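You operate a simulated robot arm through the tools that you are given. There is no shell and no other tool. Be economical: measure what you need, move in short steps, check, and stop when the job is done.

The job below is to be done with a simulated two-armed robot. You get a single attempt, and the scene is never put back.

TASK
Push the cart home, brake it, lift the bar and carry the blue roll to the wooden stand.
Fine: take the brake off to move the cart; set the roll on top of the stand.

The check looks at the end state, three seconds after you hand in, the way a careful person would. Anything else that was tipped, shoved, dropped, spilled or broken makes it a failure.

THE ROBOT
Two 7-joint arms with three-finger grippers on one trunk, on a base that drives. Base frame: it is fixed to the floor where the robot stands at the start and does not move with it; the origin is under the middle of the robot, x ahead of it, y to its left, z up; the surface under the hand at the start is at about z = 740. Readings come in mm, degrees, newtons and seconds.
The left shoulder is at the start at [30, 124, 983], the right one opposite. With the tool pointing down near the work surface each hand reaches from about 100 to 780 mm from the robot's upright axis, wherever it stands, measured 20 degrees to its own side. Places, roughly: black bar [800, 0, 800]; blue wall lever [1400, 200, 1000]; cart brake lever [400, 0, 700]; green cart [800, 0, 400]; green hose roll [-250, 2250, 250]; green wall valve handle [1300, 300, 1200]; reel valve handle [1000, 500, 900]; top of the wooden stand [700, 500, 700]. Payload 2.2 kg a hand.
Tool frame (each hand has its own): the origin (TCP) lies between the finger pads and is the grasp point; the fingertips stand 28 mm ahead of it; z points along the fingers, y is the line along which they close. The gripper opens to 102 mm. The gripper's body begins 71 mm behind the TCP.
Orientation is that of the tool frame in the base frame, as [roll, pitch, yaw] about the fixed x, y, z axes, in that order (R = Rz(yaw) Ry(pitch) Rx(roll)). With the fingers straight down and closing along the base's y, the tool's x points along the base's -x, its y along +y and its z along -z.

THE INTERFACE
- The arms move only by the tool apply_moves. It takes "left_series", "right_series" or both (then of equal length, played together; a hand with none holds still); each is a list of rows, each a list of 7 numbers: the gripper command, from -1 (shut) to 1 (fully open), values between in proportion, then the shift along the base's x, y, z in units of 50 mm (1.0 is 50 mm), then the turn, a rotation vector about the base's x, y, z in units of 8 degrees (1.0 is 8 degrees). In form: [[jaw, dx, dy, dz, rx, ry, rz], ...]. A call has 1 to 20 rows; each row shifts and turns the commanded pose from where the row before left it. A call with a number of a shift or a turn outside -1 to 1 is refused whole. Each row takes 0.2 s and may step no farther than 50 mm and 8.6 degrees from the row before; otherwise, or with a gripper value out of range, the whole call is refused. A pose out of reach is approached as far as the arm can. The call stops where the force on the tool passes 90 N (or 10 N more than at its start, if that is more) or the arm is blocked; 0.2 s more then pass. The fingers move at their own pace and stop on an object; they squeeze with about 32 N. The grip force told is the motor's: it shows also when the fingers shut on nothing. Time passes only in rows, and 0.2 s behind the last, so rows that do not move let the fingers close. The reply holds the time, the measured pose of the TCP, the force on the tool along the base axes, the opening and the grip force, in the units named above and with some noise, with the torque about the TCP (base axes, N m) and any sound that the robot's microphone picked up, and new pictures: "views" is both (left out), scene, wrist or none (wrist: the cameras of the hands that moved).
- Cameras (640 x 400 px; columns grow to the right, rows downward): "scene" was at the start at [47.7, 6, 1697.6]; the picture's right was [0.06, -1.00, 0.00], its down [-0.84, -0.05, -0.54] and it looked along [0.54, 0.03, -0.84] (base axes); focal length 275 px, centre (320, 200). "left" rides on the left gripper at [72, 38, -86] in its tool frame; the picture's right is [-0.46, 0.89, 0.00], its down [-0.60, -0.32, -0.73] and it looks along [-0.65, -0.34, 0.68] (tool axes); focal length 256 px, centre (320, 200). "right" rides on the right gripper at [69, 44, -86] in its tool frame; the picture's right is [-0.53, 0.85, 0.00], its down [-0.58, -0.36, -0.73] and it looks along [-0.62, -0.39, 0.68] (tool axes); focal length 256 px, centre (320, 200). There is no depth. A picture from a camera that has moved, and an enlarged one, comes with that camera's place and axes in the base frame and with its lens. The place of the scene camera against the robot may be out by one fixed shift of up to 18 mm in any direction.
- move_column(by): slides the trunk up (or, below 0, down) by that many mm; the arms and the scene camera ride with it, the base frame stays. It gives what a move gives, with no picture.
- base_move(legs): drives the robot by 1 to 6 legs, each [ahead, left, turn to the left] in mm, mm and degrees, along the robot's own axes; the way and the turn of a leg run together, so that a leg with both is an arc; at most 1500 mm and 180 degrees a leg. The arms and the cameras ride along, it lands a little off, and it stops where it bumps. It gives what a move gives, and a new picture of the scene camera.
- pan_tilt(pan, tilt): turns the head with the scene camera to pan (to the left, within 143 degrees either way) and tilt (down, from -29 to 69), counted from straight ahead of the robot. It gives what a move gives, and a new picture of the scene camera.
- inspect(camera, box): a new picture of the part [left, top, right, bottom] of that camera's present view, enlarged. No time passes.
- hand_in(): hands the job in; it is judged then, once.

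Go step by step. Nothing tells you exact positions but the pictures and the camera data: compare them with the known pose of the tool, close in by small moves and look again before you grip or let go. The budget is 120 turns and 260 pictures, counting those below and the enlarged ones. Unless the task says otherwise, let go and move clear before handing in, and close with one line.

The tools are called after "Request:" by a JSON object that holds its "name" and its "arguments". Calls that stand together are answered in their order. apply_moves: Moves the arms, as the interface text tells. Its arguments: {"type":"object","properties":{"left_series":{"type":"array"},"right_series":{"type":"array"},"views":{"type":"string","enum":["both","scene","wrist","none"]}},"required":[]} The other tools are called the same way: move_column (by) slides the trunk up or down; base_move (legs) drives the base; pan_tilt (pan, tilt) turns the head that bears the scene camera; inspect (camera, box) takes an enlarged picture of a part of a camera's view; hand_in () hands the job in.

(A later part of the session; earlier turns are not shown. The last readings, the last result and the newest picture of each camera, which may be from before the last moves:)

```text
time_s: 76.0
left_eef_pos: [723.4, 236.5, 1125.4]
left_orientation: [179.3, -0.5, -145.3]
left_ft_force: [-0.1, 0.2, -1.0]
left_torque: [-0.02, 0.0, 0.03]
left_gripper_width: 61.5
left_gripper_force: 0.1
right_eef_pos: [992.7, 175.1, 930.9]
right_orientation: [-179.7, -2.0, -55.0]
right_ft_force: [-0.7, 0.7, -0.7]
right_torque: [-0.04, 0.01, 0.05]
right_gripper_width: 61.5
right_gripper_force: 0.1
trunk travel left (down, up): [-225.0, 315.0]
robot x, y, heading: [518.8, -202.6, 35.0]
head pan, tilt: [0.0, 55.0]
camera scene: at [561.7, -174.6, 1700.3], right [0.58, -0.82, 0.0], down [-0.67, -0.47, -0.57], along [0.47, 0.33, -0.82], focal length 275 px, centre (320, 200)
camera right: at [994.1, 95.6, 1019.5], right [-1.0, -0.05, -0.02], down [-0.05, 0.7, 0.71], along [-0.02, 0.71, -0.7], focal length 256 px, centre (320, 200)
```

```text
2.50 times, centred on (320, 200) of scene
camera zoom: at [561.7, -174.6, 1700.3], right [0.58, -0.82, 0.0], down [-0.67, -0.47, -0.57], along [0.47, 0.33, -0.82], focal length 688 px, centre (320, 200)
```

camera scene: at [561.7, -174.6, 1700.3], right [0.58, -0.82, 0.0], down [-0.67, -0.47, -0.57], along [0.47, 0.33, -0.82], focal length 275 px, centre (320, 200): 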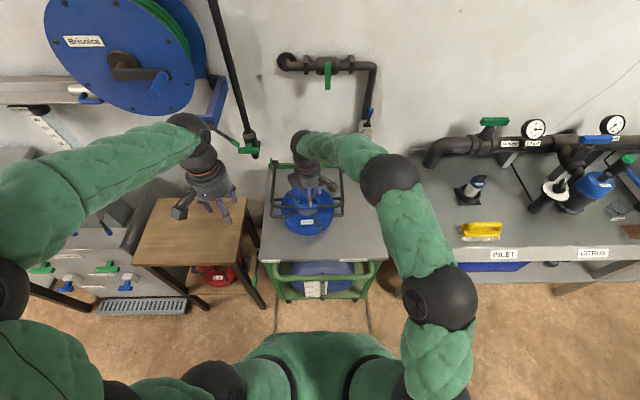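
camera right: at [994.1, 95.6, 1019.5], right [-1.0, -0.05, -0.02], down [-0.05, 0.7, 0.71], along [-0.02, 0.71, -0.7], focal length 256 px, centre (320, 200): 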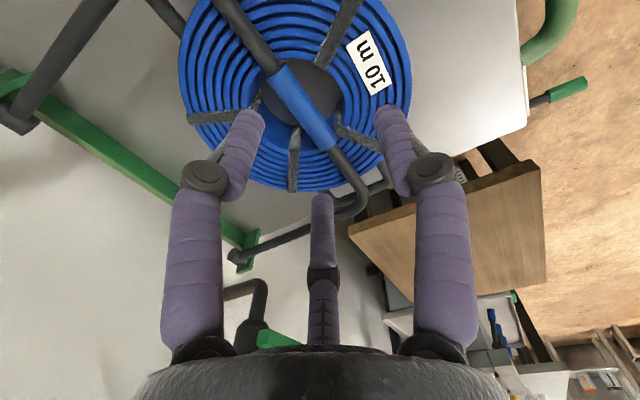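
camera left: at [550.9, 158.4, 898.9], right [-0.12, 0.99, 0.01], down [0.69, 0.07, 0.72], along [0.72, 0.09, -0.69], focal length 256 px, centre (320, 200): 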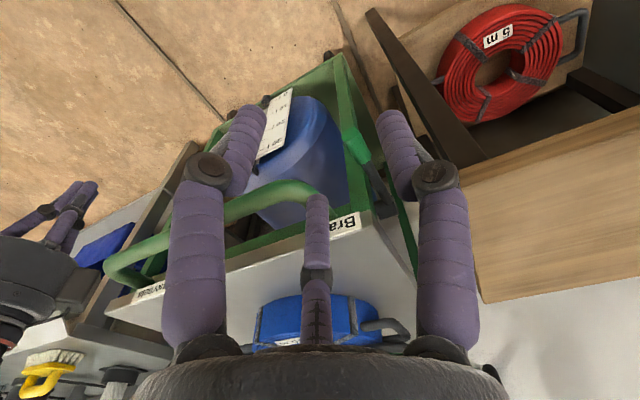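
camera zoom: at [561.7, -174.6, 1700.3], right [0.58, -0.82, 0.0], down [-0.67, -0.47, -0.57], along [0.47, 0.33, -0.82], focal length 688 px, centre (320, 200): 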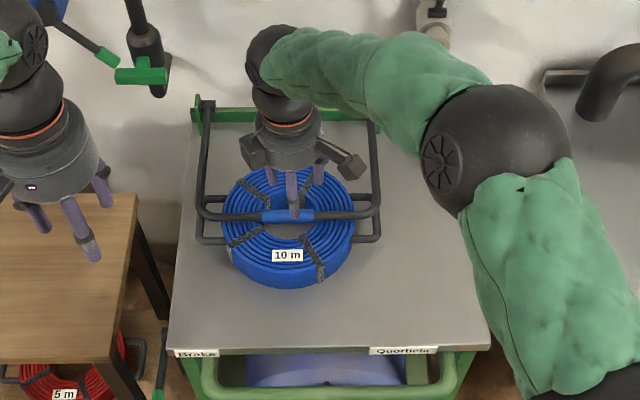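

The grip lies about 15–25 mm farther forward than the hand. I shift and descend part way for a better fix.

Request:
{"name": "apply_moves", "arguments": {"right_series": [[0.2, 0.32, 0.26, -0.5, 0, 0, 0], [0.2, 0, 0, -0.5, 0, 0, 0]], "views": "both"}}

Request:
{"name": "inspect", "arguments": {"camera": "scene", "box": [250, 140, 370, 240]}}

```text
time_s: 76.7
left_eef_pos: [723.4, 235.8, 1125.2]
left_orientation: [179.3, -0.3, -145.4]
left_ft_force: [0.1, -0.1, 0.8]
left_torque: [0.03, -0.02, -0.02]
left_gripper_width: 61.1
left_gripper_force: 0.1
right_eef_pos: [1009.5, 186.3, 882.4]
right_orientation: [-179.6, -2.0, -54.8]
right_ft_force: [0.4, 0.4, 0.2]
right_torque: [0.04, -0.02, -0.01]
right_gripper_width: 61.4
right_gripper_force: 0.0
trunk travel left (down, up): [-225.0, 315.0]
robot x, y, heading: [516.3, -198.3, 34.9]
head pan, tilt: [0.0, 55.0]
camera scene: at [560.9, -176.7, 1700.4], right [0.58, -0.82, 0.0], down [-0.67, -0.47, -0.57], along [0.47, 0.33, -0.82], focal length 275 px, centre (320, 200)
camera right: at [1011.4, 106.2, 970.1], right [-1.0, -0.05, -0.02], down [-0.05, 0.7, 0.71], along [-0.02, 0.71, -0.7], focal length 256 px, centre (320, 200)
```

scene: 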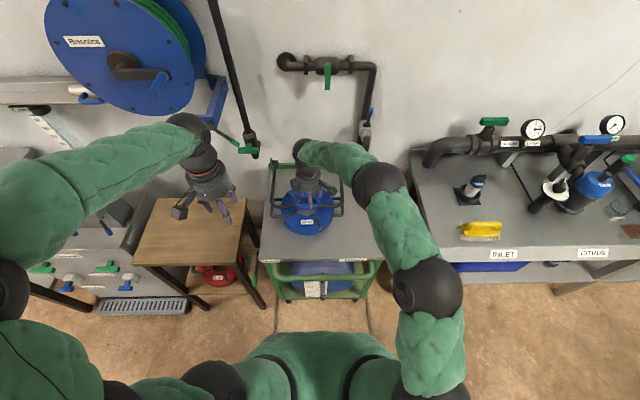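
right: 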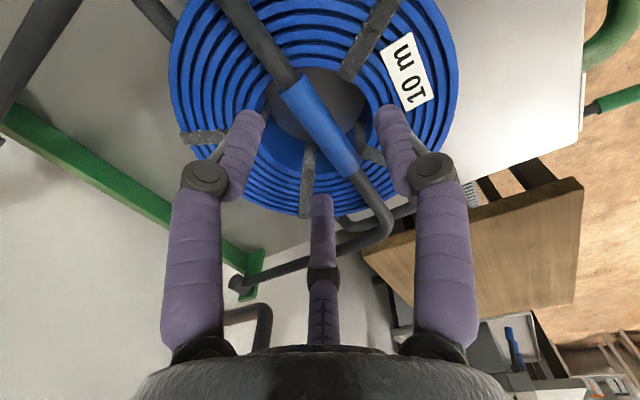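

```text
4.00 times, centred on (310, 190) of scene
camera zoom: at [560.9, -176.7, 1700.4], right [0.58, -0.82, 0.0], down [-0.67, -0.47, -0.57], along [0.47, 0.33, -0.82], focal length 1102 px, centre (360, 240)
```

zoom: 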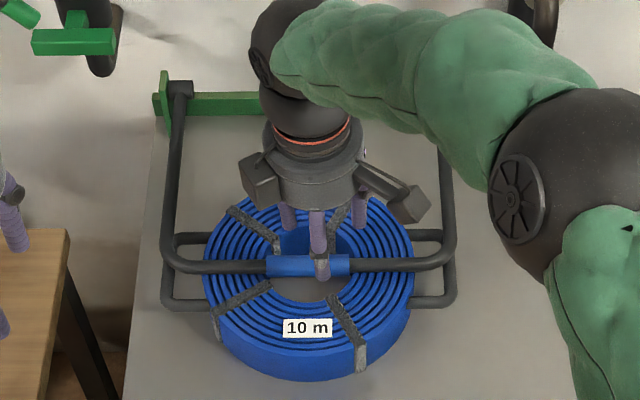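

The grip centre comes out near (1009, 191, 817). I narrow the fingers to fit the roll's hole, lower onto the bar and close.

Request:
{"name": "apply_moves", "arguments": {"right_series": [[-0.1, 0, 0.1, -0.3, 0, 0, 0], [-0.1, 0, 0, -0.4, 0, 0, 0], [-0.1, 0, 0, -0.4, 0, 0, 0]], "views": "both"}}

Request:
{"name": "inspect", "arguments": {"camera": "scene", "box": [250, 140, 370, 240]}}

```text
time_s: 77.5
left_eef_pos: [722.5, 235.9, 1125.7]
left_orientation: [179.4, -0.4, -145.4]
left_ft_force: [0.0, 0.2, -0.2]
left_torque: [0.0, 0.0, 0.02]
left_gripper_width: 61.7
left_gripper_force: 0.0
right_eef_pos: [1013.2, 193.3, 832.6]
right_orientation: [-178.5, -1.6, -55.1]
right_ft_force: [5.4, 11.0, 26.2]
right_torque: [1.0, 0.17, 0.04]
right_gripper_width: 58.4
right_gripper_force: 7.3
trunk travel left (down, up): [-225.0, 315.0]
robot x, y, heading: [516.0, -204.6, 35.2]
head pan, tilt: [0.0, 55.0]
camera scene: at [559.9, -176.4, 1700.8], right [0.58, -0.82, 0.0], down [-0.67, -0.47, -0.57], along [0.47, 0.33, -0.82], focal length 275 px, centre (320, 200)
camera right: at [1014.0, 113.3, 921.1], right [-1.0, -0.05, -0.04], down [-0.06, 0.69, 0.72], along [-0.01, 0.72, -0.69], focal length 256 px, centre (320, 200)
```

scene: 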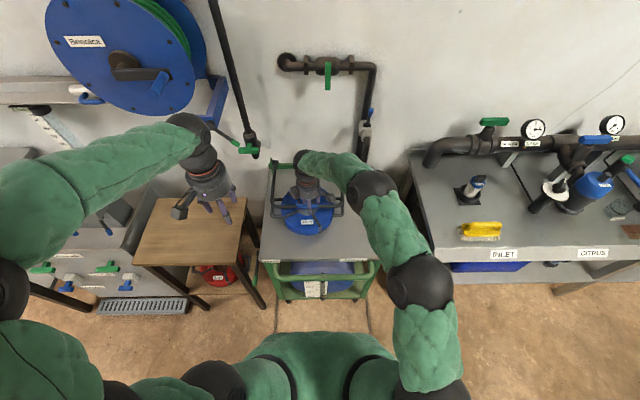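
right: 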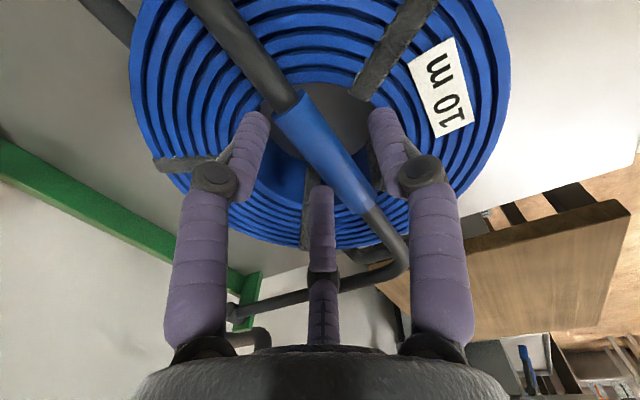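

```text
4.00 times, centred on (310, 190) of scene
camera zoom: at [559.9, -176.4, 1700.8], right [0.58, -0.82, 0.0], down [-0.67, -0.47, -0.57], along [0.47, 0.33, -0.82], focal length 1102 px, centre (360, 240)
```

zoom: 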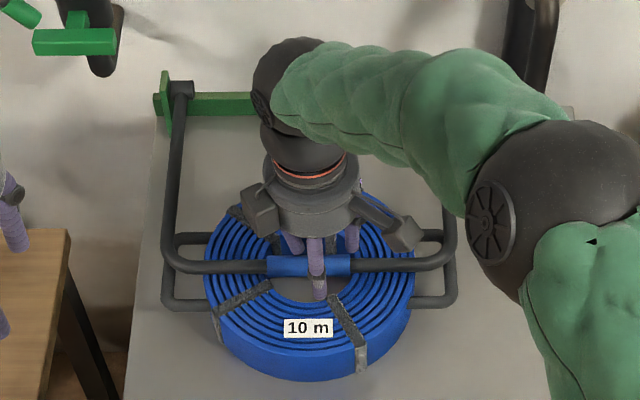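

The fingertips are touching the roll lightly. I rise a few millimetres and close around the bar.

Request:
{"name": "apply_moves", "arguments": {"right_series": [[-0.1, 0, 0, 0.16, 0, 0, 0], [-1, 0, 0, 0, 0, 0, 0], [-1, 0, 0, 0, 0, 0, 0], [-1, 0, 0, 0, 0, 0, 0]], "views": "wrist"}}

Request:
{"name": "inspect", "arguments": {"camera": "scene", "box": [250, 140, 370, 240]}}

```text
time_s: 78.5
left_eef_pos: [721.5, 233.8, 1125.5]
left_orientation: [179.1, -0.3, -145.4]
left_ft_force: [0.3, -0.2, -0.1]
left_torque: [0.02, 0.01, -0.02]
left_gripper_width: 61.1
left_gripper_force: 0.0
right_eef_pos: [1010.6, 188.3, 838.9]
right_orientation: [-179.3, -1.9, -55.0]
right_ft_force: [8.9, -8.2, 32.4]
right_torque: [-0.02, -0.39, -0.11]
right_gripper_width: 10.7
right_gripper_force: 31.9
trunk travel left (down, up): [-225.0, 315.0]
robot x, y, heading: [520.0, -203.2, 35.1]
head pan, tilt: [0.0, 55.0]
camera right: at [1011.8, 108.9, 927.3], right [-1.0, -0.05, -0.03], down [-0.05, 0.7, 0.72], along [-0.01, 0.72, -0.7], focal length 256 px, centre (320, 200)
```

right: 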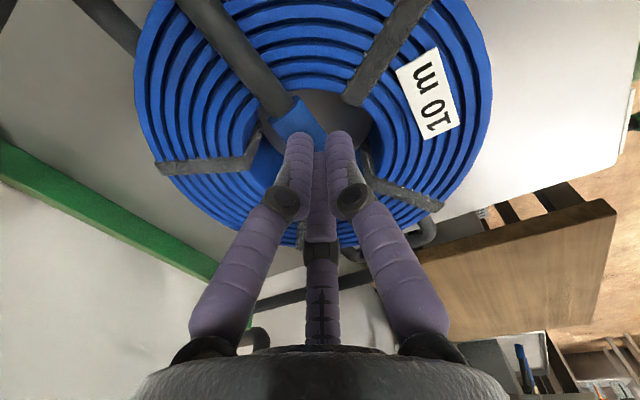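

```text
4.00 times, centred on (310, 190) of scene
camera zoom: at [559.6, -179.2, 1700.6], right [0.58, -0.82, 0.0], down [-0.67, -0.47, -0.57], along [0.47, 0.33, -0.82], focal length 1102 px, centre (360, 240)
```

zoom: 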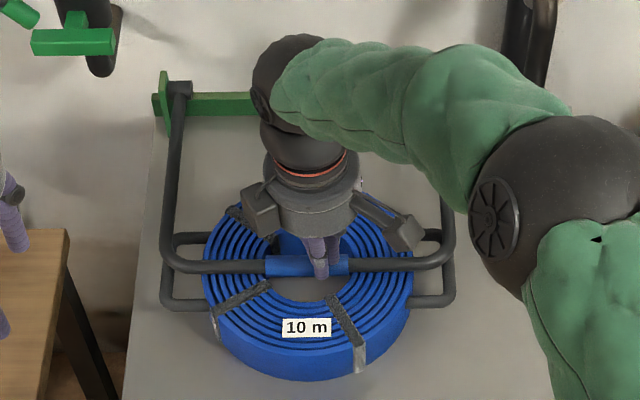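

The fingers closed on top of the bar, so its centre is lower, about z = 800. I rise, open to 42 mm so the fingers fit in the roll's hole, and go deeper.

Request:
{"name": "apply_moves", "arguments": {"right_series": [[-0.18, 0, 0, 0.4, 0, 0, 0], [-0.18, 0, 0.2, 0.1, 0, 0, 0], [-0.18, 0, 0, 0, 0, 0, 0], [-0.18, 0, 0, -0.5, 0, 0, 0], [-0.18, 0, 0, -0.3, 0, 0, 0], [-0.18, 0, 0, -0.3, 0, 0, 0]], "views": "wrist"}}

Request:
{"name": "inspect", "arguments": {"camera": "scene", "box": [250, 140, 370, 240]}}

```text
time_s: 79.8
left_eef_pos: [724.5, 235.6, 1124.5]
left_orientation: [179.3, -0.5, -145.3]
left_ft_force: [0.1, -0.5, -0.3]
left_torque: [-0.01, -0.01, 0.01]
left_gripper_width: 61.2
left_gripper_force: 0.0
right_eef_pos: [1013.4, 201.5, 804.1]
right_orientation: [-179.4, -1.9, -54.9]
right_ft_force: [16.9, 8.9, 6.1]
right_torque: [-0.16, -0.22, 0.49]
right_gripper_width: 47.8
right_gripper_force: 3.8
trunk travel left (down, up): [-225.0, 315.0]
robot x, y, heading: [517.6, -205.7, 35.0]
head pan, tilt: [0.0, 55.0]
camera right: at [1014.2, 121.8, 893.4], right [-1.0, -0.05, -0.03], down [-0.05, 0.7, 0.72], along [-0.02, 0.72, -0.7], focal length 256 px, centre (320, 200)
```

right: 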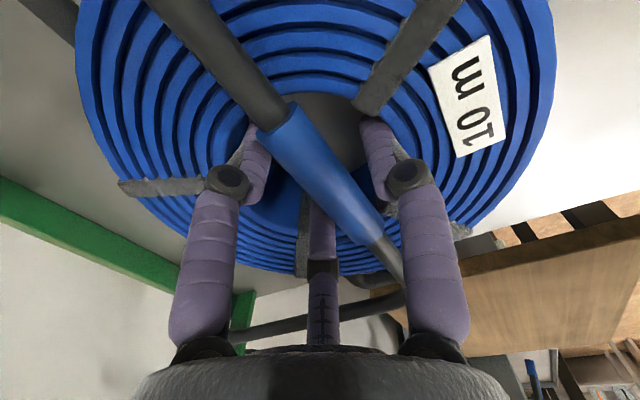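

```text
4.00 times, centred on (310, 190) of scene
camera zoom: at [562.5, -175.1, 1700.3], right [0.58, -0.82, 0.0], down [-0.67, -0.47, -0.57], along [0.47, 0.33, -0.82], focal length 1102 px, centre (360, 240)
```

zoom: 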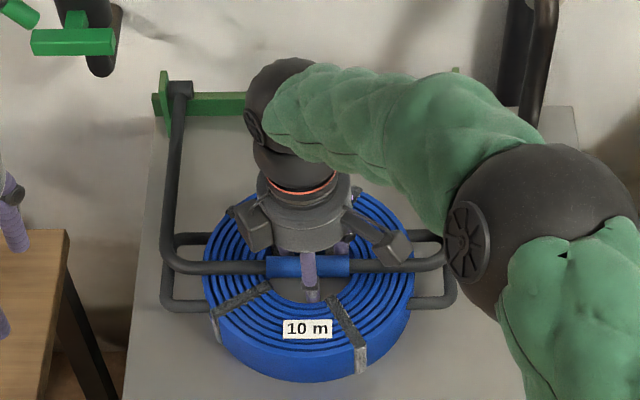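

Now the fingers straddle the bar inside the hole. I close.

Request:
{"name": "apply_moves", "arguments": {"right_series": [[-1, 0, 0, 0, 0, 0, 0], [-1, 0, 0, 0, 0, 0, 0], [-1, 0, 0, 0, 0, 0, 0]], "views": "none"}}

```text
time_s: 80.7
left_eef_pos: [726.2, 235.0, 1124.6]
left_orientation: [179.2, -0.5, -145.4]
left_ft_force: [-0.4, 0.0, 0.3]
left_torque: [0.01, 0.05, -0.02]
left_gripper_width: 61.3
left_gripper_force: 0.1
right_eef_pos: [1017.7, 200.3, 804.9]
right_orientation: [-179.2, -1.8, -55.0]
right_ft_force: [44.6, 2.0, 1.2]
right_torque: [0.77, 0.54, 1.46]
right_gripper_width: 32.1
right_gripper_force: 45.1
trunk travel left (down, up): [-225.0, 315.0]
robot x, y, heading: [518.7, -201.5, 35.2]
head pan, tilt: [0.0, 55.0]
```

Gripped at 32 mm. I relieve the side strain and start lifting along the arc, tilting the tool forward as it rises.

Request:
{"name": "apply_moves", "arguments": {"right_series": [[-1, 0.1, 0, 0, 0, 0, 0], [-1, 0.02, 0.015, 0.3, 0.29, -0.41, 0], [-1, 0.04, 0.028, 0.296, 0.29, -0.41, 0], [-1, 0.056, 0.04, 0.292, 0.29, -0.41, 0], [-1, 0, 0, 0, 0, 0, 0]], "views": "both"}}

Request:
{"name": "inspect", "arguments": {"camera": "scene", "box": [250, 140, 370, 240]}}

```text
time_s: 81.8
left_eef_pos: [726.2, 237.0, 1124.9]
left_orientation: [179.2, -0.5, -145.4]
left_ft_force: [0.4, -0.1, -0.3]
left_torque: [-0.02, 0.0, -0.02]
left_gripper_width: 61.1
left_gripper_force: 0.0
right_eef_pos: [1018.7, 202.4, 845.3]
right_orientation: [-167.8, -1.9, -55.4]
right_ft_force: [19.8, -3.7, -6.0]
right_torque: [-0.44, -0.2, 1.18]
right_gripper_width: 32.1
right_gripper_force: 44.7
trunk travel left (down, up): [-225.0, 315.0]
robot x, y, heading: [517.8, -202.1, 35.1]
head pan, tilt: [0.0, 55.0]
camera scene: at [564.0, -176.0, 1700.3], right [0.58, -0.82, 0.0], down [-0.67, -0.47, -0.57], along [0.47, 0.33, -0.82], focal length 275 px, centre (320, 200)
camera right: at [1006.3, 114.0, 924.7], right [-0.98, -0.04, -0.2], down [-0.18, 0.61, 0.77], along [0.09, 0.79, -0.61], focal length 256 px, centre (320, 200)
```

scene: 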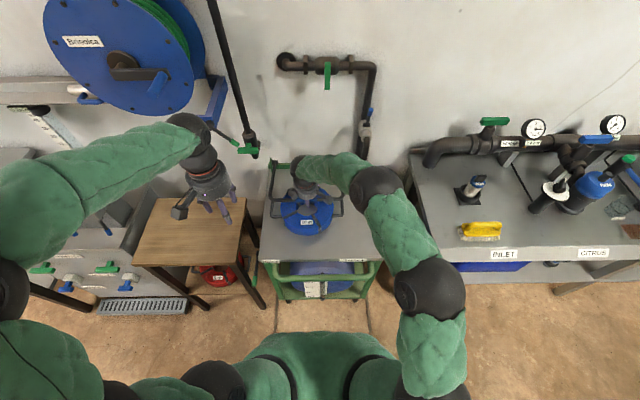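
right: 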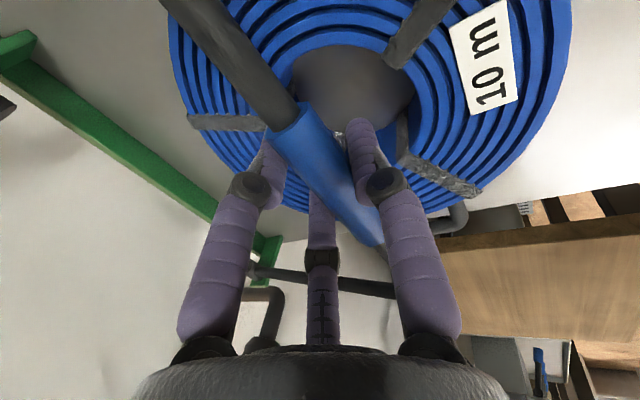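

```text
4.00 times, centred on (310, 190) of scene
camera zoom: at [564.0, -176.0, 1700.3], right [0.58, -0.82, 0.0], down [-0.67, -0.47, -0.57], along [0.47, 0.33, -0.82], focal length 1102 px, centre (360, 240)
```

zoom: 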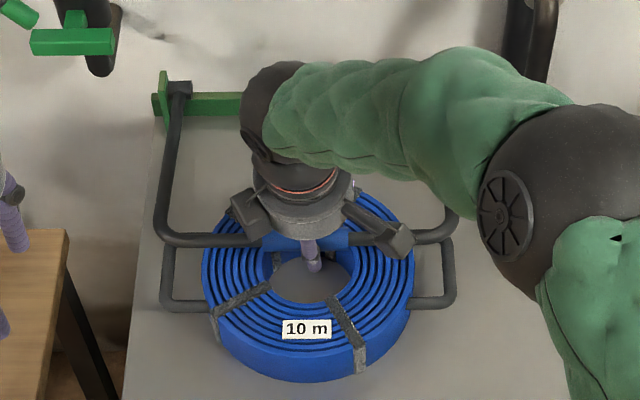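

The bar lifts freely and the roll stays put. I continue along the arc.

Request:
{"name": "apply_moves", "arguments": {"right_series": [[-1, 0.077, 0.054, 0.326, 0.34, -0.49, 0], [-1, 0.098, 0.069, 0.318, 0.34, -0.49, 0], [-1, 0.118, 0.083, 0.308, 0.34, -0.49, 0], [-1, 0.138, 0.097, 0.296, 0.34, -0.49, 0], [-1, 0.156, 0.109, 0.282, 0.34, -0.49, 0], [-1, 0.174, 0.122, 0.266, 0.34, -0.49, 0], [-1, 0, 0, 0, 0, 0, 0]], "views": "both"}}

```text
time_s: 83.5
left_eef_pos: [720.2, 234.4, 1126.6]
left_orientation: [179.2, -0.2, -145.4]
left_ft_force: [-0.3, -0.3, -0.3]
left_torque: [0.0, 0.01, 0.0]
left_gripper_width: 61.6
left_gripper_force: 0.0
right_eef_pos: [1055.3, 230.8, 943.3]
right_orientation: [-138.4, -1.5, -56.1]
right_ft_force: [-23.1, -19.3, 24.6]
right_torque: [-0.76, -0.24, 0.68]
right_gripper_width: 31.5
right_gripper_force: 45.1
trunk travel left (down, up): [-225.0, 315.0]
robot x, y, heading: [519.5, -206.1, 35.1]
head pan, tilt: [0.0, 55.0]
camera scene: at [556.1, -180.2, 1700.7], right [0.58, -0.82, 0.0], down [-0.67, -0.47, -0.58], along [0.47, 0.33, -0.82], focal length 275 px, centre (320, 200)
camera right: at [1018.3, 124.0, 981.4], right [-0.81, 0.08, -0.57], down [-0.51, 0.38, 0.77], along [0.28, 0.92, -0.27], focal length 256 px, centre (320, 200)
```

scene: 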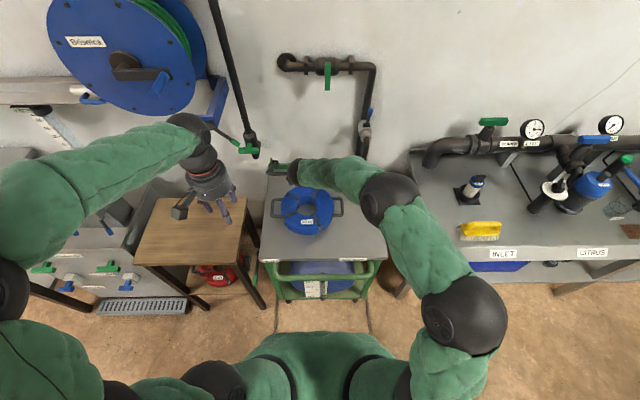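
right: 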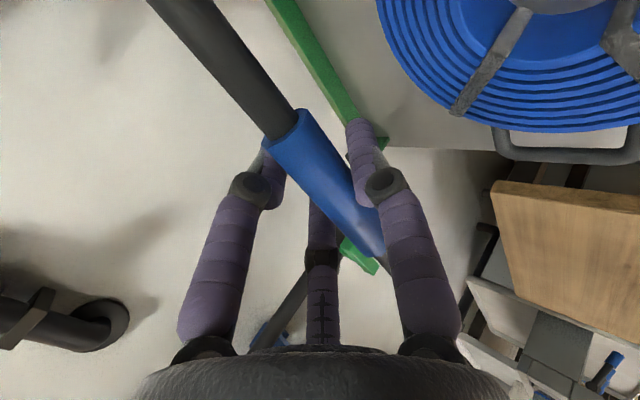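

The bar's radius is a bit larger than I assumed, about 238 mm. I adjust the arc and go on.

Request:
{"name": "apply_moves", "arguments": {"right_series": [[-1, 0.144, 0.101, 0.33, 0.34, -0.49, 0], [-1, 0.212, 0.15, 0.268, 0.34, -0.49, 0], [-1, 0.229, 0.161, 0.248, 0.34, -0.49, 0], [-1, 0.243, 0.172, 0.224, 0.34, -0.49, 0], [-1, 0.258, 0.182, 0.2, 0.34, -0.49, 0], [-1, 0, 0, 0, 0, 0, 0]], "views": "both"}}

```text
time_s: 84.8
left_eef_pos: [723.5, 237.8, 1124.7]
left_orientation: [179.2, -0.5, -145.4]
left_ft_force: [0.4, -0.7, 0.3]
left_torque: [-0.02, 0.01, 0.0]
left_gripper_width: 61.0
left_gripper_force: 0.0
right_eef_pos: [1112.6, 270.0, 999.7]
right_orientation: [-115.2, -1.1, -56.9]
right_ft_force: [0.1, 6.0, -12.6]
right_torque: [-0.14, 0.08, 0.27]
right_gripper_width: 33.7
right_gripper_force: 44.9
trunk travel left (down, up): [-225.0, 315.0]
robot x, y, heading: [518.9, -202.5, 35.2]
head pan, tilt: [0.0, 55.0]
camera scene: at [562.4, -174.1, 1700.3], right [0.58, -0.82, 0.0], down [-0.67, -0.47, -0.57], along [0.47, 0.33, -0.82], focal length 275 px, centre (320, 200)
camera right: at [1068.2, 160.5, 999.1], right [-0.59, 0.24, -0.77], down [-0.75, 0.22, 0.63], along [0.32, 0.95, 0.05], focal length 256 px, centre (320, 200)
```

scene: 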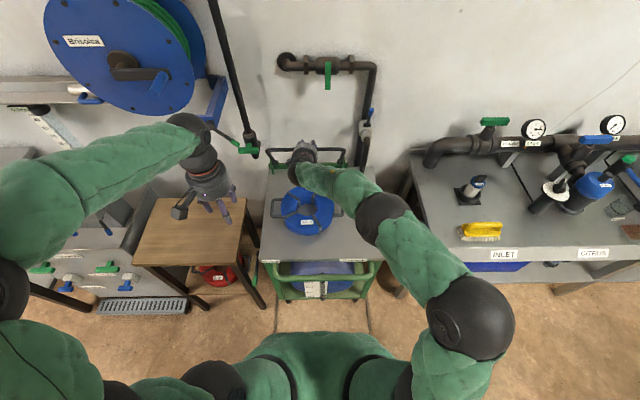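
right: 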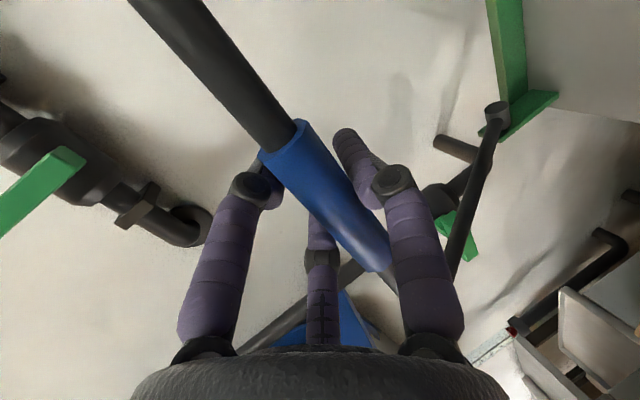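

Request:
{"name": "apply_moves", "arguments": {"right_series": [[-1, 0.265, 0.187, 0.18, 0.3, -0.43, 0], [-1, 0.275, 0.194, 0.154, 0.3, -0.43, 0], [-1, 0.284, 0.2, 0.126, 0.3, -0.43, 0], [-1, 0.291, 0.205, 0.098, 0.2, -0.29, 0], [-1, 0.297, 0.21, 0.07, 0, 0, 0], [-1, 0, 0, 0, 0, 0, 0]], "views": "both"}}

```text
time_s: 86.2
left_eef_pos: [723.0, 238.2, 1125.8]
left_orientation: [179.3, -0.5, -145.3]
left_ft_force: [-0.1, -0.6, 0.1]
left_torque: [0.03, -0.01, 0.0]
left_gripper_width: 61.4
left_gripper_force: 0.1
right_eef_pos: [1181.1, 320.4, 1033.8]
right_orientation: [-99.7, -0.6, -57.0]
right_ft_force: [-3.5, 7.9, -6.3]
right_torque: [0.08, 0.06, -0.2]
right_gripper_width: 34.7
right_gripper_force: 44.9
trunk travel left (down, up): [-225.0, 315.0]
robot x, y, heading: [517.5, -201.2, 35.1]
head pan, tilt: [0.0, 55.0]
camera scene: at [561.4, -174.3, 1700.4], right [0.58, -0.82, 0.0], down [-0.67, -0.47, -0.57], along [0.47, 0.33, -0.82], focal length 275 px, centre (320, 200)
camera right: at [1141.2, 212.5, 1006.3], right [-0.41, 0.36, -0.84], down [-0.87, 0.13, 0.48], along [0.28, 0.92, 0.26], focal length 256 px, centre (320, 200)
```

scene: 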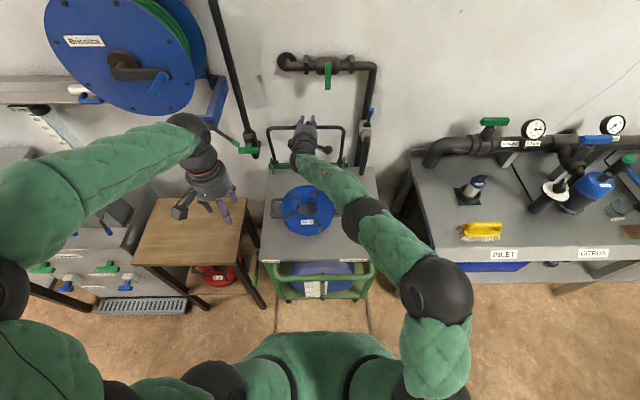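
right: 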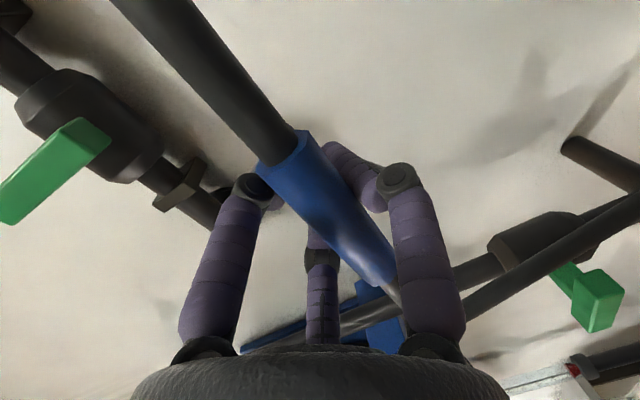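

Request:
{"name": "apply_moves", "arguments": {"right_series": [[-1, 0.3, 0.211, 0.04, 0, 0, 0], [-1, 0.302, 0.213, 0.01, 0, 0, 0], [-1, 0.302, 0.213, -0.02, 0, 0, 0], [-1, 0.3, 0.211, -0.05, 0, 0, 0], [-1, 0, 0, 0, 0, 0, 0]], "views": "scene"}}

Request:
{"name": "inspect", "arguments": {"camera": "scene", "box": [250, 80, 390, 220]}}

```text
time_s: 87.5
left_eef_pos: [724.1, 236.1, 1124.8]
left_orientation: [179.3, -0.5, -145.4]
left_ft_force: [-0.1, 0.1, -0.7]
left_torque: [0.03, 0.0, 0.01]
left_gripper_width: 61.0
left_gripper_force: 0.0
right_eef_pos: [1244.1, 361.0, 1032.8]
right_orientation: [-99.6, -0.6, -56.9]
right_ft_force: [0.3, -0.3, -0.3]
right_torque: [-0.01, 0.01, -0.01]
right_gripper_width: 22.3
right_gripper_force: 41.4
trunk travel left (down, up): [-225.0, 315.0]
robot x, y, heading: [520.5, -203.2, 35.3]
head pan, tilt: [0.0, 55.0]
camera scene: at [561.2, -176.6, 1700.5], right [0.58, -0.82, 0.0], down [-0.67, -0.47, -0.57], along [0.47, 0.33, -0.82], focal length 275 px, centre (320, 200)
```

scene: 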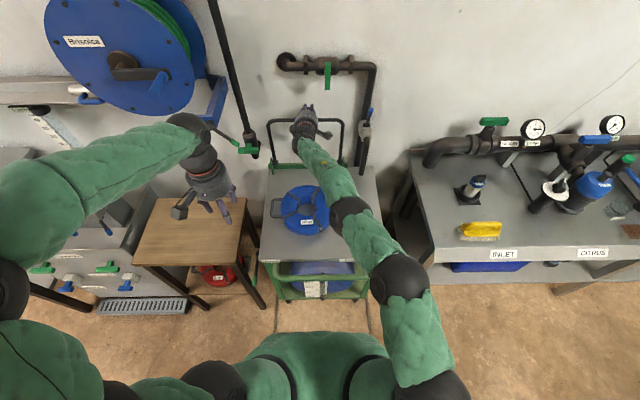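

```text
2.86 times, centred on (320, 150) of scene
camera zoom: at [561.2, -176.6, 1700.5], right [0.58, -0.82, 0.0], down [-0.67, -0.47, -0.57], along [0.47, 0.33, -0.82], focal length 787 px, centre (320, 343)
```

zoom: 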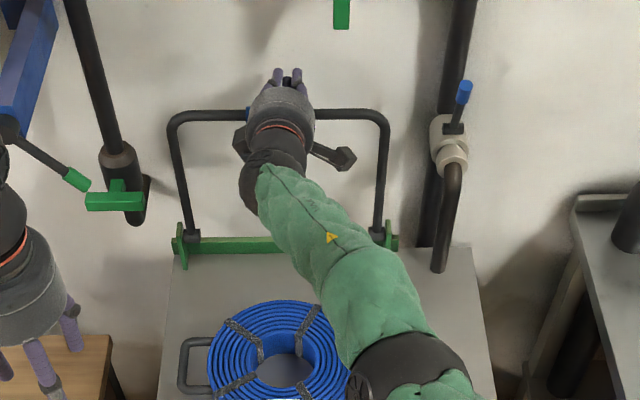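

The bar has come past vertical and the fingers have nearly slid off it. I open, draw straight back and check that it stays up.

Request:
{"name": "apply_moves", "arguments": {"right_series": [[0.4, 0, 0, 0, 0, 0, 0], [0.4, 0, 0, 0, 0, 0, 0], [0.4, -0.2, -0.14, 0, 0, 0, 0], [0.4, -0.3, -0.21, 0, 0, 0, 0], [0.4, -0.4, -0.28, 0, 0, 0, 0], [0.4, -0.5, -0.35, 0, 0, 0, 0], [0.4, -0.5, -0.35, 0, 0, 0, 0]], "views": "both"}}

Request:
{"name": "inspect", "arguments": {"camera": "scene", "box": [250, 80, 390, 220]}}

```text
time_s: 89.0
left_eef_pos: [722.6, 235.1, 1125.9]
left_orientation: [179.3, -0.3, -145.4]
left_ft_force: [-0.3, -0.1, -0.5]
left_torque: [0.03, 0.0, 0.01]
left_gripper_width: 61.4
left_gripper_force: 0.0
right_eef_pos: [1146.9, 294.9, 1032.5]
right_orientation: [-99.6, -0.5, -57.1]
right_ft_force: [-0.6, -0.3, 2.3]
right_torque: [0.11, -0.04, 0.03]
right_gripper_width: 71.8
right_gripper_force: 0.5
trunk travel left (down, up): [-225.0, 315.0]
robot x, y, heading: [517.5, -199.9, 35.2]
head pan, tilt: [0.0, 55.0]
camera scene: at [560.5, -176.8, 1700.4], right [0.58, -0.82, 0.0], down [-0.67, -0.47, -0.57], along [0.47, 0.33, -0.82], focal length 275 px, centre (320, 200)
camera right: at [1106.3, 186.6, 1005.2], right [-0.41, 0.36, -0.84], down [-0.87, 0.13, 0.48], along [0.28, 0.92, 0.27], focal length 256 px, centre (320, 200)
```

scene: 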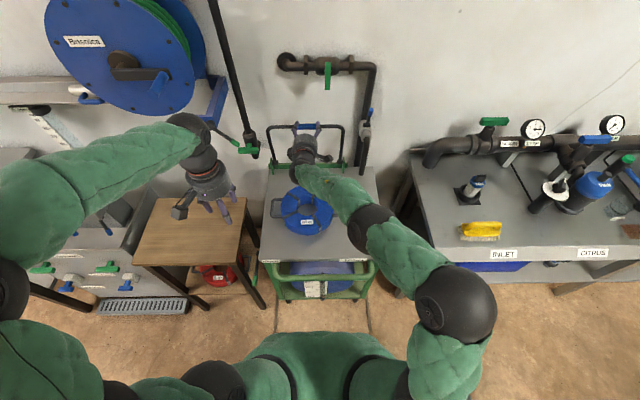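
right: 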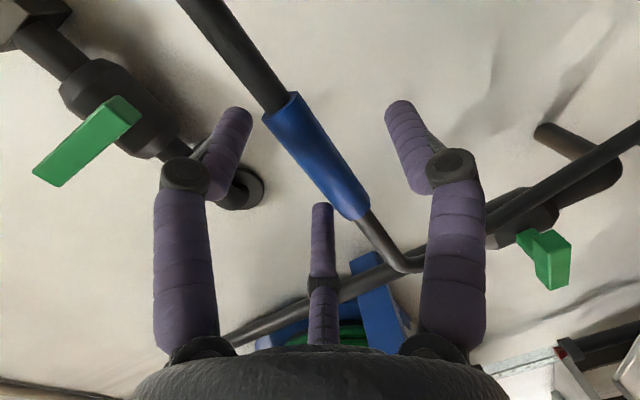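

```text
2.86 times, centred on (320, 150) of scene
camera zoom: at [560.5, -176.8, 1700.4], right [0.58, -0.82, 0.0], down [-0.67, -0.47, -0.57], along [0.47, 0.33, -0.82], focal length 787 px, centre (320, 343)
```

zoom: 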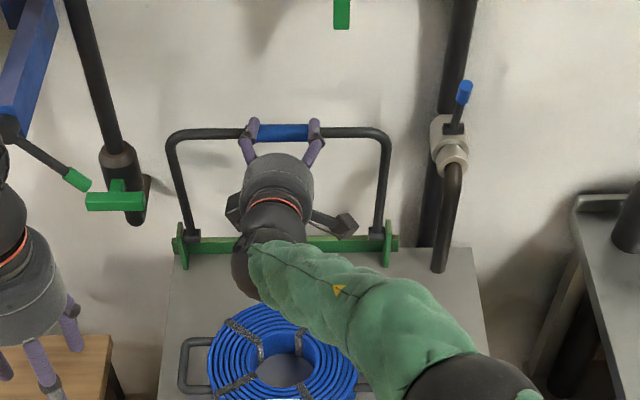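

The bar followed the fingers back a little. I grip it again, bring it fully back to its stop, and then open wide before withdrawing.

Request:
{"name": "apply_moves", "arguments": {"right_series": [[-1, 0.2, 0.14, 0, 0, 0, 0], [-1, 0, 0, 0, 0, 0, 0], [-1, 0, 0, 0, 0, 0, 0], [-1, 0.25, 0.176, 0.03, 0, 0, 0], [-1, 0.25, 0.176, 0.02, 0, 0, 0], [-1, 0.25, 0.176, 0, 0, 0, 0], [-1, 0, 0, 0, 0, 0, 0]], "views": "scene"}}

Request:
{"name": "inspect", "arguments": {"camera": "scene", "box": [250, 80, 390, 220]}}

```text
time_s: 90.7
left_eef_pos: [717.1, 233.6, 1127.4]
left_orientation: [179.4, -0.1, -145.5]
left_ft_force: [-0.3, -0.2, -0.4]
left_torque: [-0.01, -0.02, 0.01]
left_gripper_width: 61.2
left_gripper_force: 0.0
right_eef_pos: [1190.3, 326.7, 1042.3]
right_orientation: [-99.2, -0.6, -56.8]
right_ft_force: [-31.3, -14.9, 31.3]
right_torque: [0.17, -0.11, 0.04]
right_gripper_width: 32.6
right_gripper_force: 44.7
trunk travel left (down, up): [-225.0, 315.0]
robot x, y, heading: [516.3, -207.7, 34.7]
head pan, tilt: [0.0, 55.0]
camera scene: at [552.9, -181.3, 1700.7], right [0.58, -0.82, 0.0], down [-0.67, -0.47, -0.58], along [0.47, 0.33, -0.82], focal length 275 px, centre (320, 200)
```

scene: 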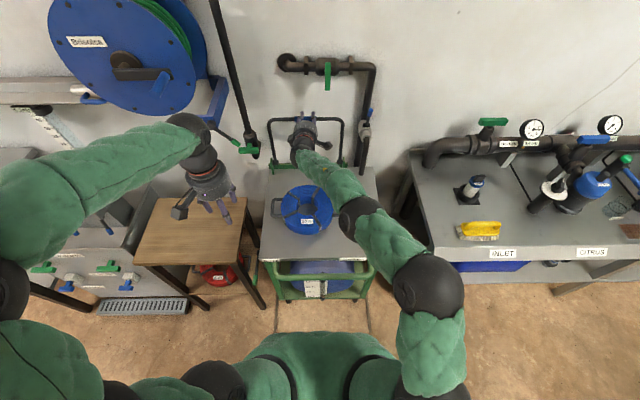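

```text
2.86 times, centred on (320, 150) of scene
camera zoom: at [552.9, -181.3, 1700.7], right [0.58, -0.82, 0.0], down [-0.67, -0.47, -0.58], along [0.47, 0.33, -0.82], focal length 787 px, centre (320, 343)
```

zoom: 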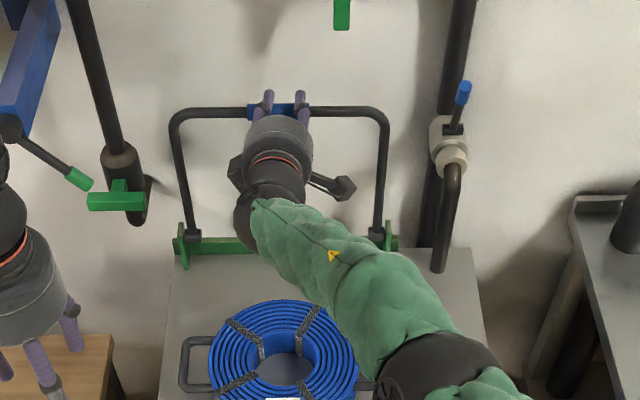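

Request:
{"name": "apply_moves", "arguments": {"right_series": [[-1, -0.05, -0.03, 0.15, 0, 0, 0], [-1, 0, 0, 0, 0, 0, 0], [1, 0, 0, 0, 0, 0, 0], [1, 0, 0, 0, 0, 0, 0], [1, 0, 0, 0, 0, 0, 0]], "views": "wrist"}}

Request:
{"name": "inspect", "arguments": {"camera": "scene", "box": [250, 80, 390, 220]}}

```text
time_s: 91.8
left_eef_pos: [723.3, 235.5, 1125.0]
left_orientation: [179.3, -0.5, -145.4]
left_ft_force: [-0.6, 1.0, 0.6]
left_torque: [-0.01, -0.01, -0.02]
left_gripper_width: 61.1
left_gripper_force: 0.1
right_eef_pos: [1192.6, 328.0, 1041.7]
right_orientation: [-99.8, -0.5, -57.0]
right_ft_force: [-0.1, 1.1, 0.1]
right_torque: [0.03, 0.0, -0.01]
right_gripper_width: 101.9
right_gripper_force: 0.1
trunk travel left (down, up): [-225.0, 315.0]
robot x, y, heading: [520.3, -204.5, 35.0]
head pan, tilt: [0.0, 55.0]
camera right: at [1152.6, 219.4, 1014.6], right [-0.41, 0.36, -0.84], down [-0.87, 0.13, 0.48], along [0.28, 0.92, 0.26], focal length 256 px, centre (320, 200)
```

right: 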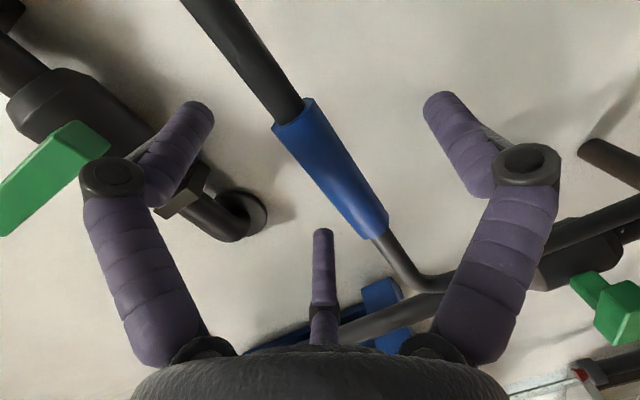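

```text
2.86 times, centred on (320, 150) of scene
camera zoom: at [561.3, -175.9, 1700.4], right [0.58, -0.82, 0.0], down [-0.67, -0.47, -0.57], along [0.47, 0.33, -0.82], focal length 787 px, centre (320, 343)
```

zoom: 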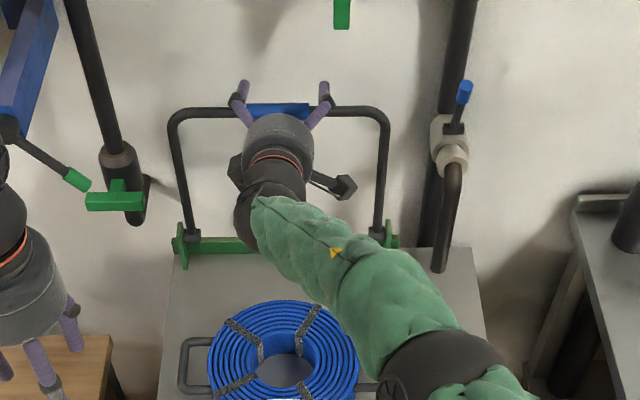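

Wide open with no force on the hand, the bar stands by itself. I withdraw straight back and check again.

Request:
{"name": "apply_moves", "arguments": {"right_series": [[1, -0.2, -0.14, 0, 0, 0, 0], [1, -0.4, -0.28, 0, 0, 0, 0], [1, -0.5, -0.35, 0, 0, 0, 0], [1, -0.7, -0.49, 0, 0, 0, 0], [1, -0.7, -0.49, 0, 0, 0, 0]], "views": "both"}}

Request:
{"name": "inspect", "arguments": {"camera": "scene", "box": [250, 80, 390, 220]}}

```text
time_s: 93.0
left_eef_pos: [722.2, 235.0, 1125.4]
left_orientation: [179.2, -0.4, -145.4]
left_ft_force: [-0.2, -0.1, 1.1]
left_torque: [-0.02, -0.04, 0.03]
left_gripper_width: 61.1
left_gripper_force: 0.0
right_eef_pos: [1066.5, 240.4, 1043.0]
right_orientation: [-99.6, -0.6, -57.1]
right_ft_force: [0.5, -0.1, 0.5]
right_torque: [0.01, 0.04, -0.01]
right_gripper_width: 101.8
right_gripper_force: 0.0
trunk travel left (down, up): [-225.0, 315.0]
robot x, y, heading: [519.9, -200.6, 35.4]
head pan, tilt: [0.0, 55.0]
camera scene: at [560.5, -176.8, 1700.4], right [0.58, -0.82, 0.0], down [-0.67, -0.47, -0.57], along [0.47, 0.33, -0.82], focal length 275 px, centre (320, 200)
camera right: at [1025.7, 132.4, 1016.1], right [-0.41, 0.36, -0.84], down [-0.87, 0.13, 0.48], along [0.28, 0.92, 0.27], focal length 256 px, centre (320, 200)
```

scene: 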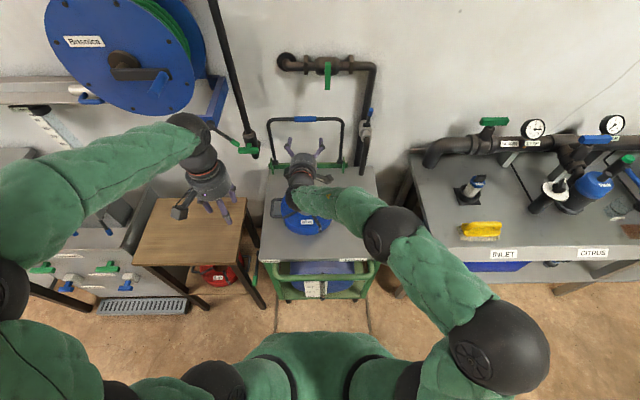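
right: 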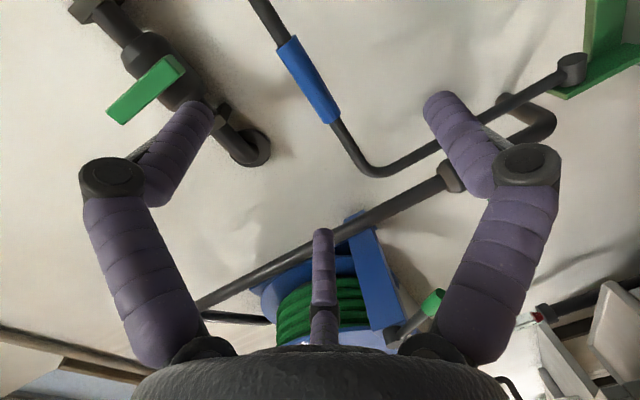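

```text
2.86 times, centred on (320, 150) of scene
camera zoom: at [560.5, -176.8, 1700.4], right [0.58, -0.82, 0.0], down [-0.67, -0.47, -0.57], along [0.47, 0.33, -0.82], focal length 787 px, centre (320, 343)
```

zoom: 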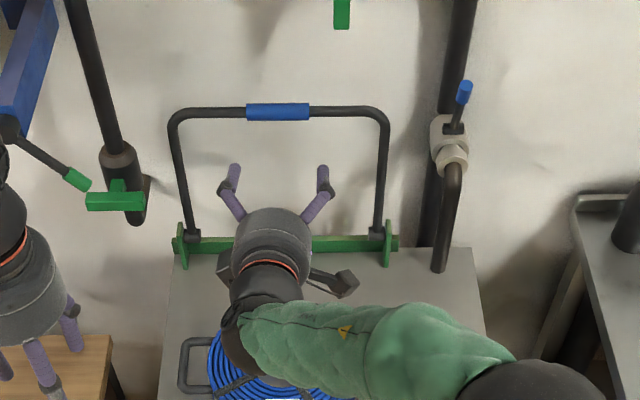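

The bar stands upright on its own. The roll has a handle loop on each side, so I'll lift it with both hands. First I bring the right hand back to pointing down, clear of the bar.

Request:
{"name": "apply_moves", "arguments": {"right_series": [[0.2, -0.5, -0.55, 0.2, -0.57, 0.82, 0], [0.2, -0.5, -0.6, 0.2, -0.57, 0.82, 0], [0.2, -0.3, -0.6, 0.2, -0.57, 0.82, 0], [0.2, 0, -0.8, 0, -0.57, 0.82, 0], [0.2, 0, -0.8, 0, -0.57, 0.82, 0], [0.2, 0, -0.8, 0, -0.57, 0.82, 0], [0.2, 0, -0.5, 0, -0.57, 0.82, 0], [0.2, 0, 0, 0, -0.57, 0.82, 0], [0.2, 0, 0, 0, -0.57, 0.82, 0]], "views": "none"}}

Request:
{"name": "apply_moves", "arguments": {"right_series": [[0.2, 0, 0, 0, 0, 0, -1], [0.2, 0, 0, 0, 0, 0, -1], [0.2, 0, 0, 0, 0, 0, -1], [0.2, 0, 0, 0, 0, 0, -1], [0.2, 0, 0, 0, 0, 0, -1], [0.2, 0, 0, 0, 0, 0, -1], [0.2, 0, 0, 0, 0, 0, -1], [0.2, 0, 0, 0, 0, 0, -1], [0.2, 0, 0, 0, 0, 0, -1], [0.2, 0, 0, 0, 0, 0, -1], [0.2, 0, 0, 0, 0, 0, -1]], "views": "both"}}

Request:
{"name": "inspect", "arguments": {"camera": "scene", "box": [230, 140, 390, 280]}}

```text
time_s: 95.0
left_eef_pos: [723.9, 236.4, 1125.1]
left_orientation: [179.3, -0.6, -145.3]
left_ft_force: [0.9, 0.4, 0.0]
left_torque: [0.03, 0.02, -0.01]
left_gripper_width: 61.0
left_gripper_force: 0.1
right_eef_pos: [1004.3, 7.0, 1071.3]
right_orientation: [-171.8, -1.8, -55.2]
right_ft_force: [-0.1, 0.2, 0.5]
right_torque: [-0.01, 0.01, 0.01]
right_gripper_width: 61.3
right_gripper_force: 0.0
trunk travel left (down, up): [-225.0, 315.0]
robot x, y, heading: [520.7, -202.5, 35.0]
head pan, tilt: [0.0, 55.0]
```

```text
time_s: 97.5
left_eef_pos: [723.2, 236.8, 1126.3]
left_orientation: [179.3, -0.5, -145.4]
left_ft_force: [0.0, -0.3, 0.3]
left_torque: [0.0, -0.01, -0.02]
left_gripper_width: 61.2
left_gripper_force: 0.1
right_eef_pos: [1003.6, 6.3, 1070.8]
right_orientation: [-171.6, -1.9, -143.4]
right_ft_force: [0.5, -0.2, 0.6]
right_torque: [0.01, -0.01, -0.02]
right_gripper_width: 61.3
right_gripper_force: 0.1
trunk travel left (down, up): [-225.0, 315.0]
robot x, y, heading: [519.5, -199.2, 35.0]
head pan, tilt: [0.0, 55.0]
camera scene: at [561.4, -176.0, 1700.4], right [0.58, -0.82, 0.0], down [-0.67, -0.47, -0.57], along [0.47, 0.33, -0.82], focal length 275 px, centre (320, 200)
camera right: at [916.0, 11.6, 1153.8], right [-0.07, 0.99, -0.14], down [0.63, 0.16, 0.76], along [0.77, -0.03, -0.64], focal length 256 px, centre (320, 200)
```

scene: 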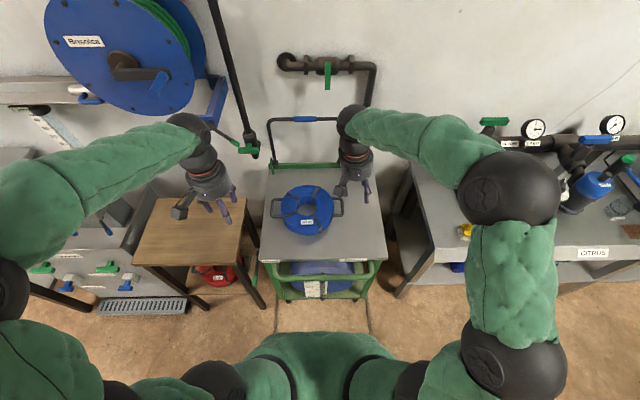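
right: 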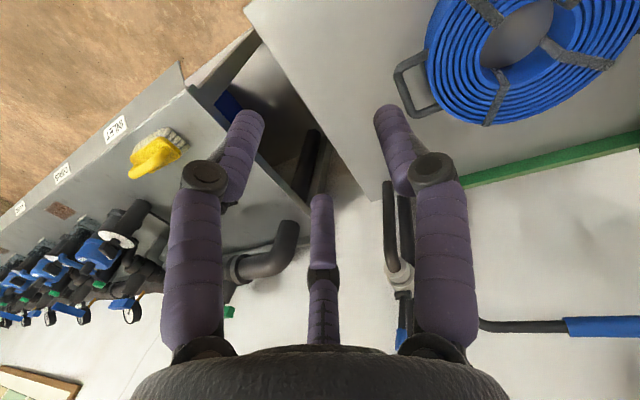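

```text
2.86 times, centred on (310, 210) of scene
camera zoom: at [561.4, -176.0, 1700.4], right [0.58, -0.82, 0.0], down [-0.67, -0.47, -0.57], along [0.47, 0.33, -0.82], focal length 787 px, centre (349, 171)
```

zoom: 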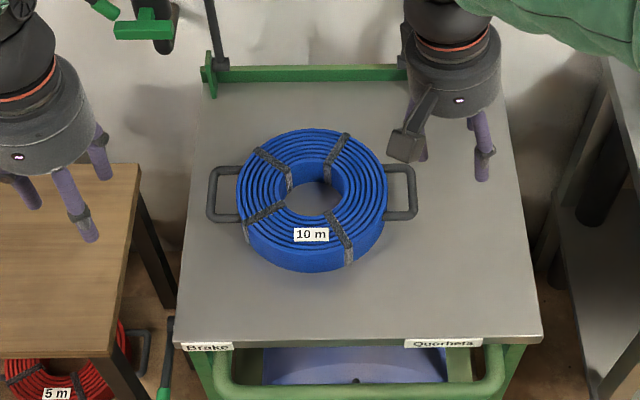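

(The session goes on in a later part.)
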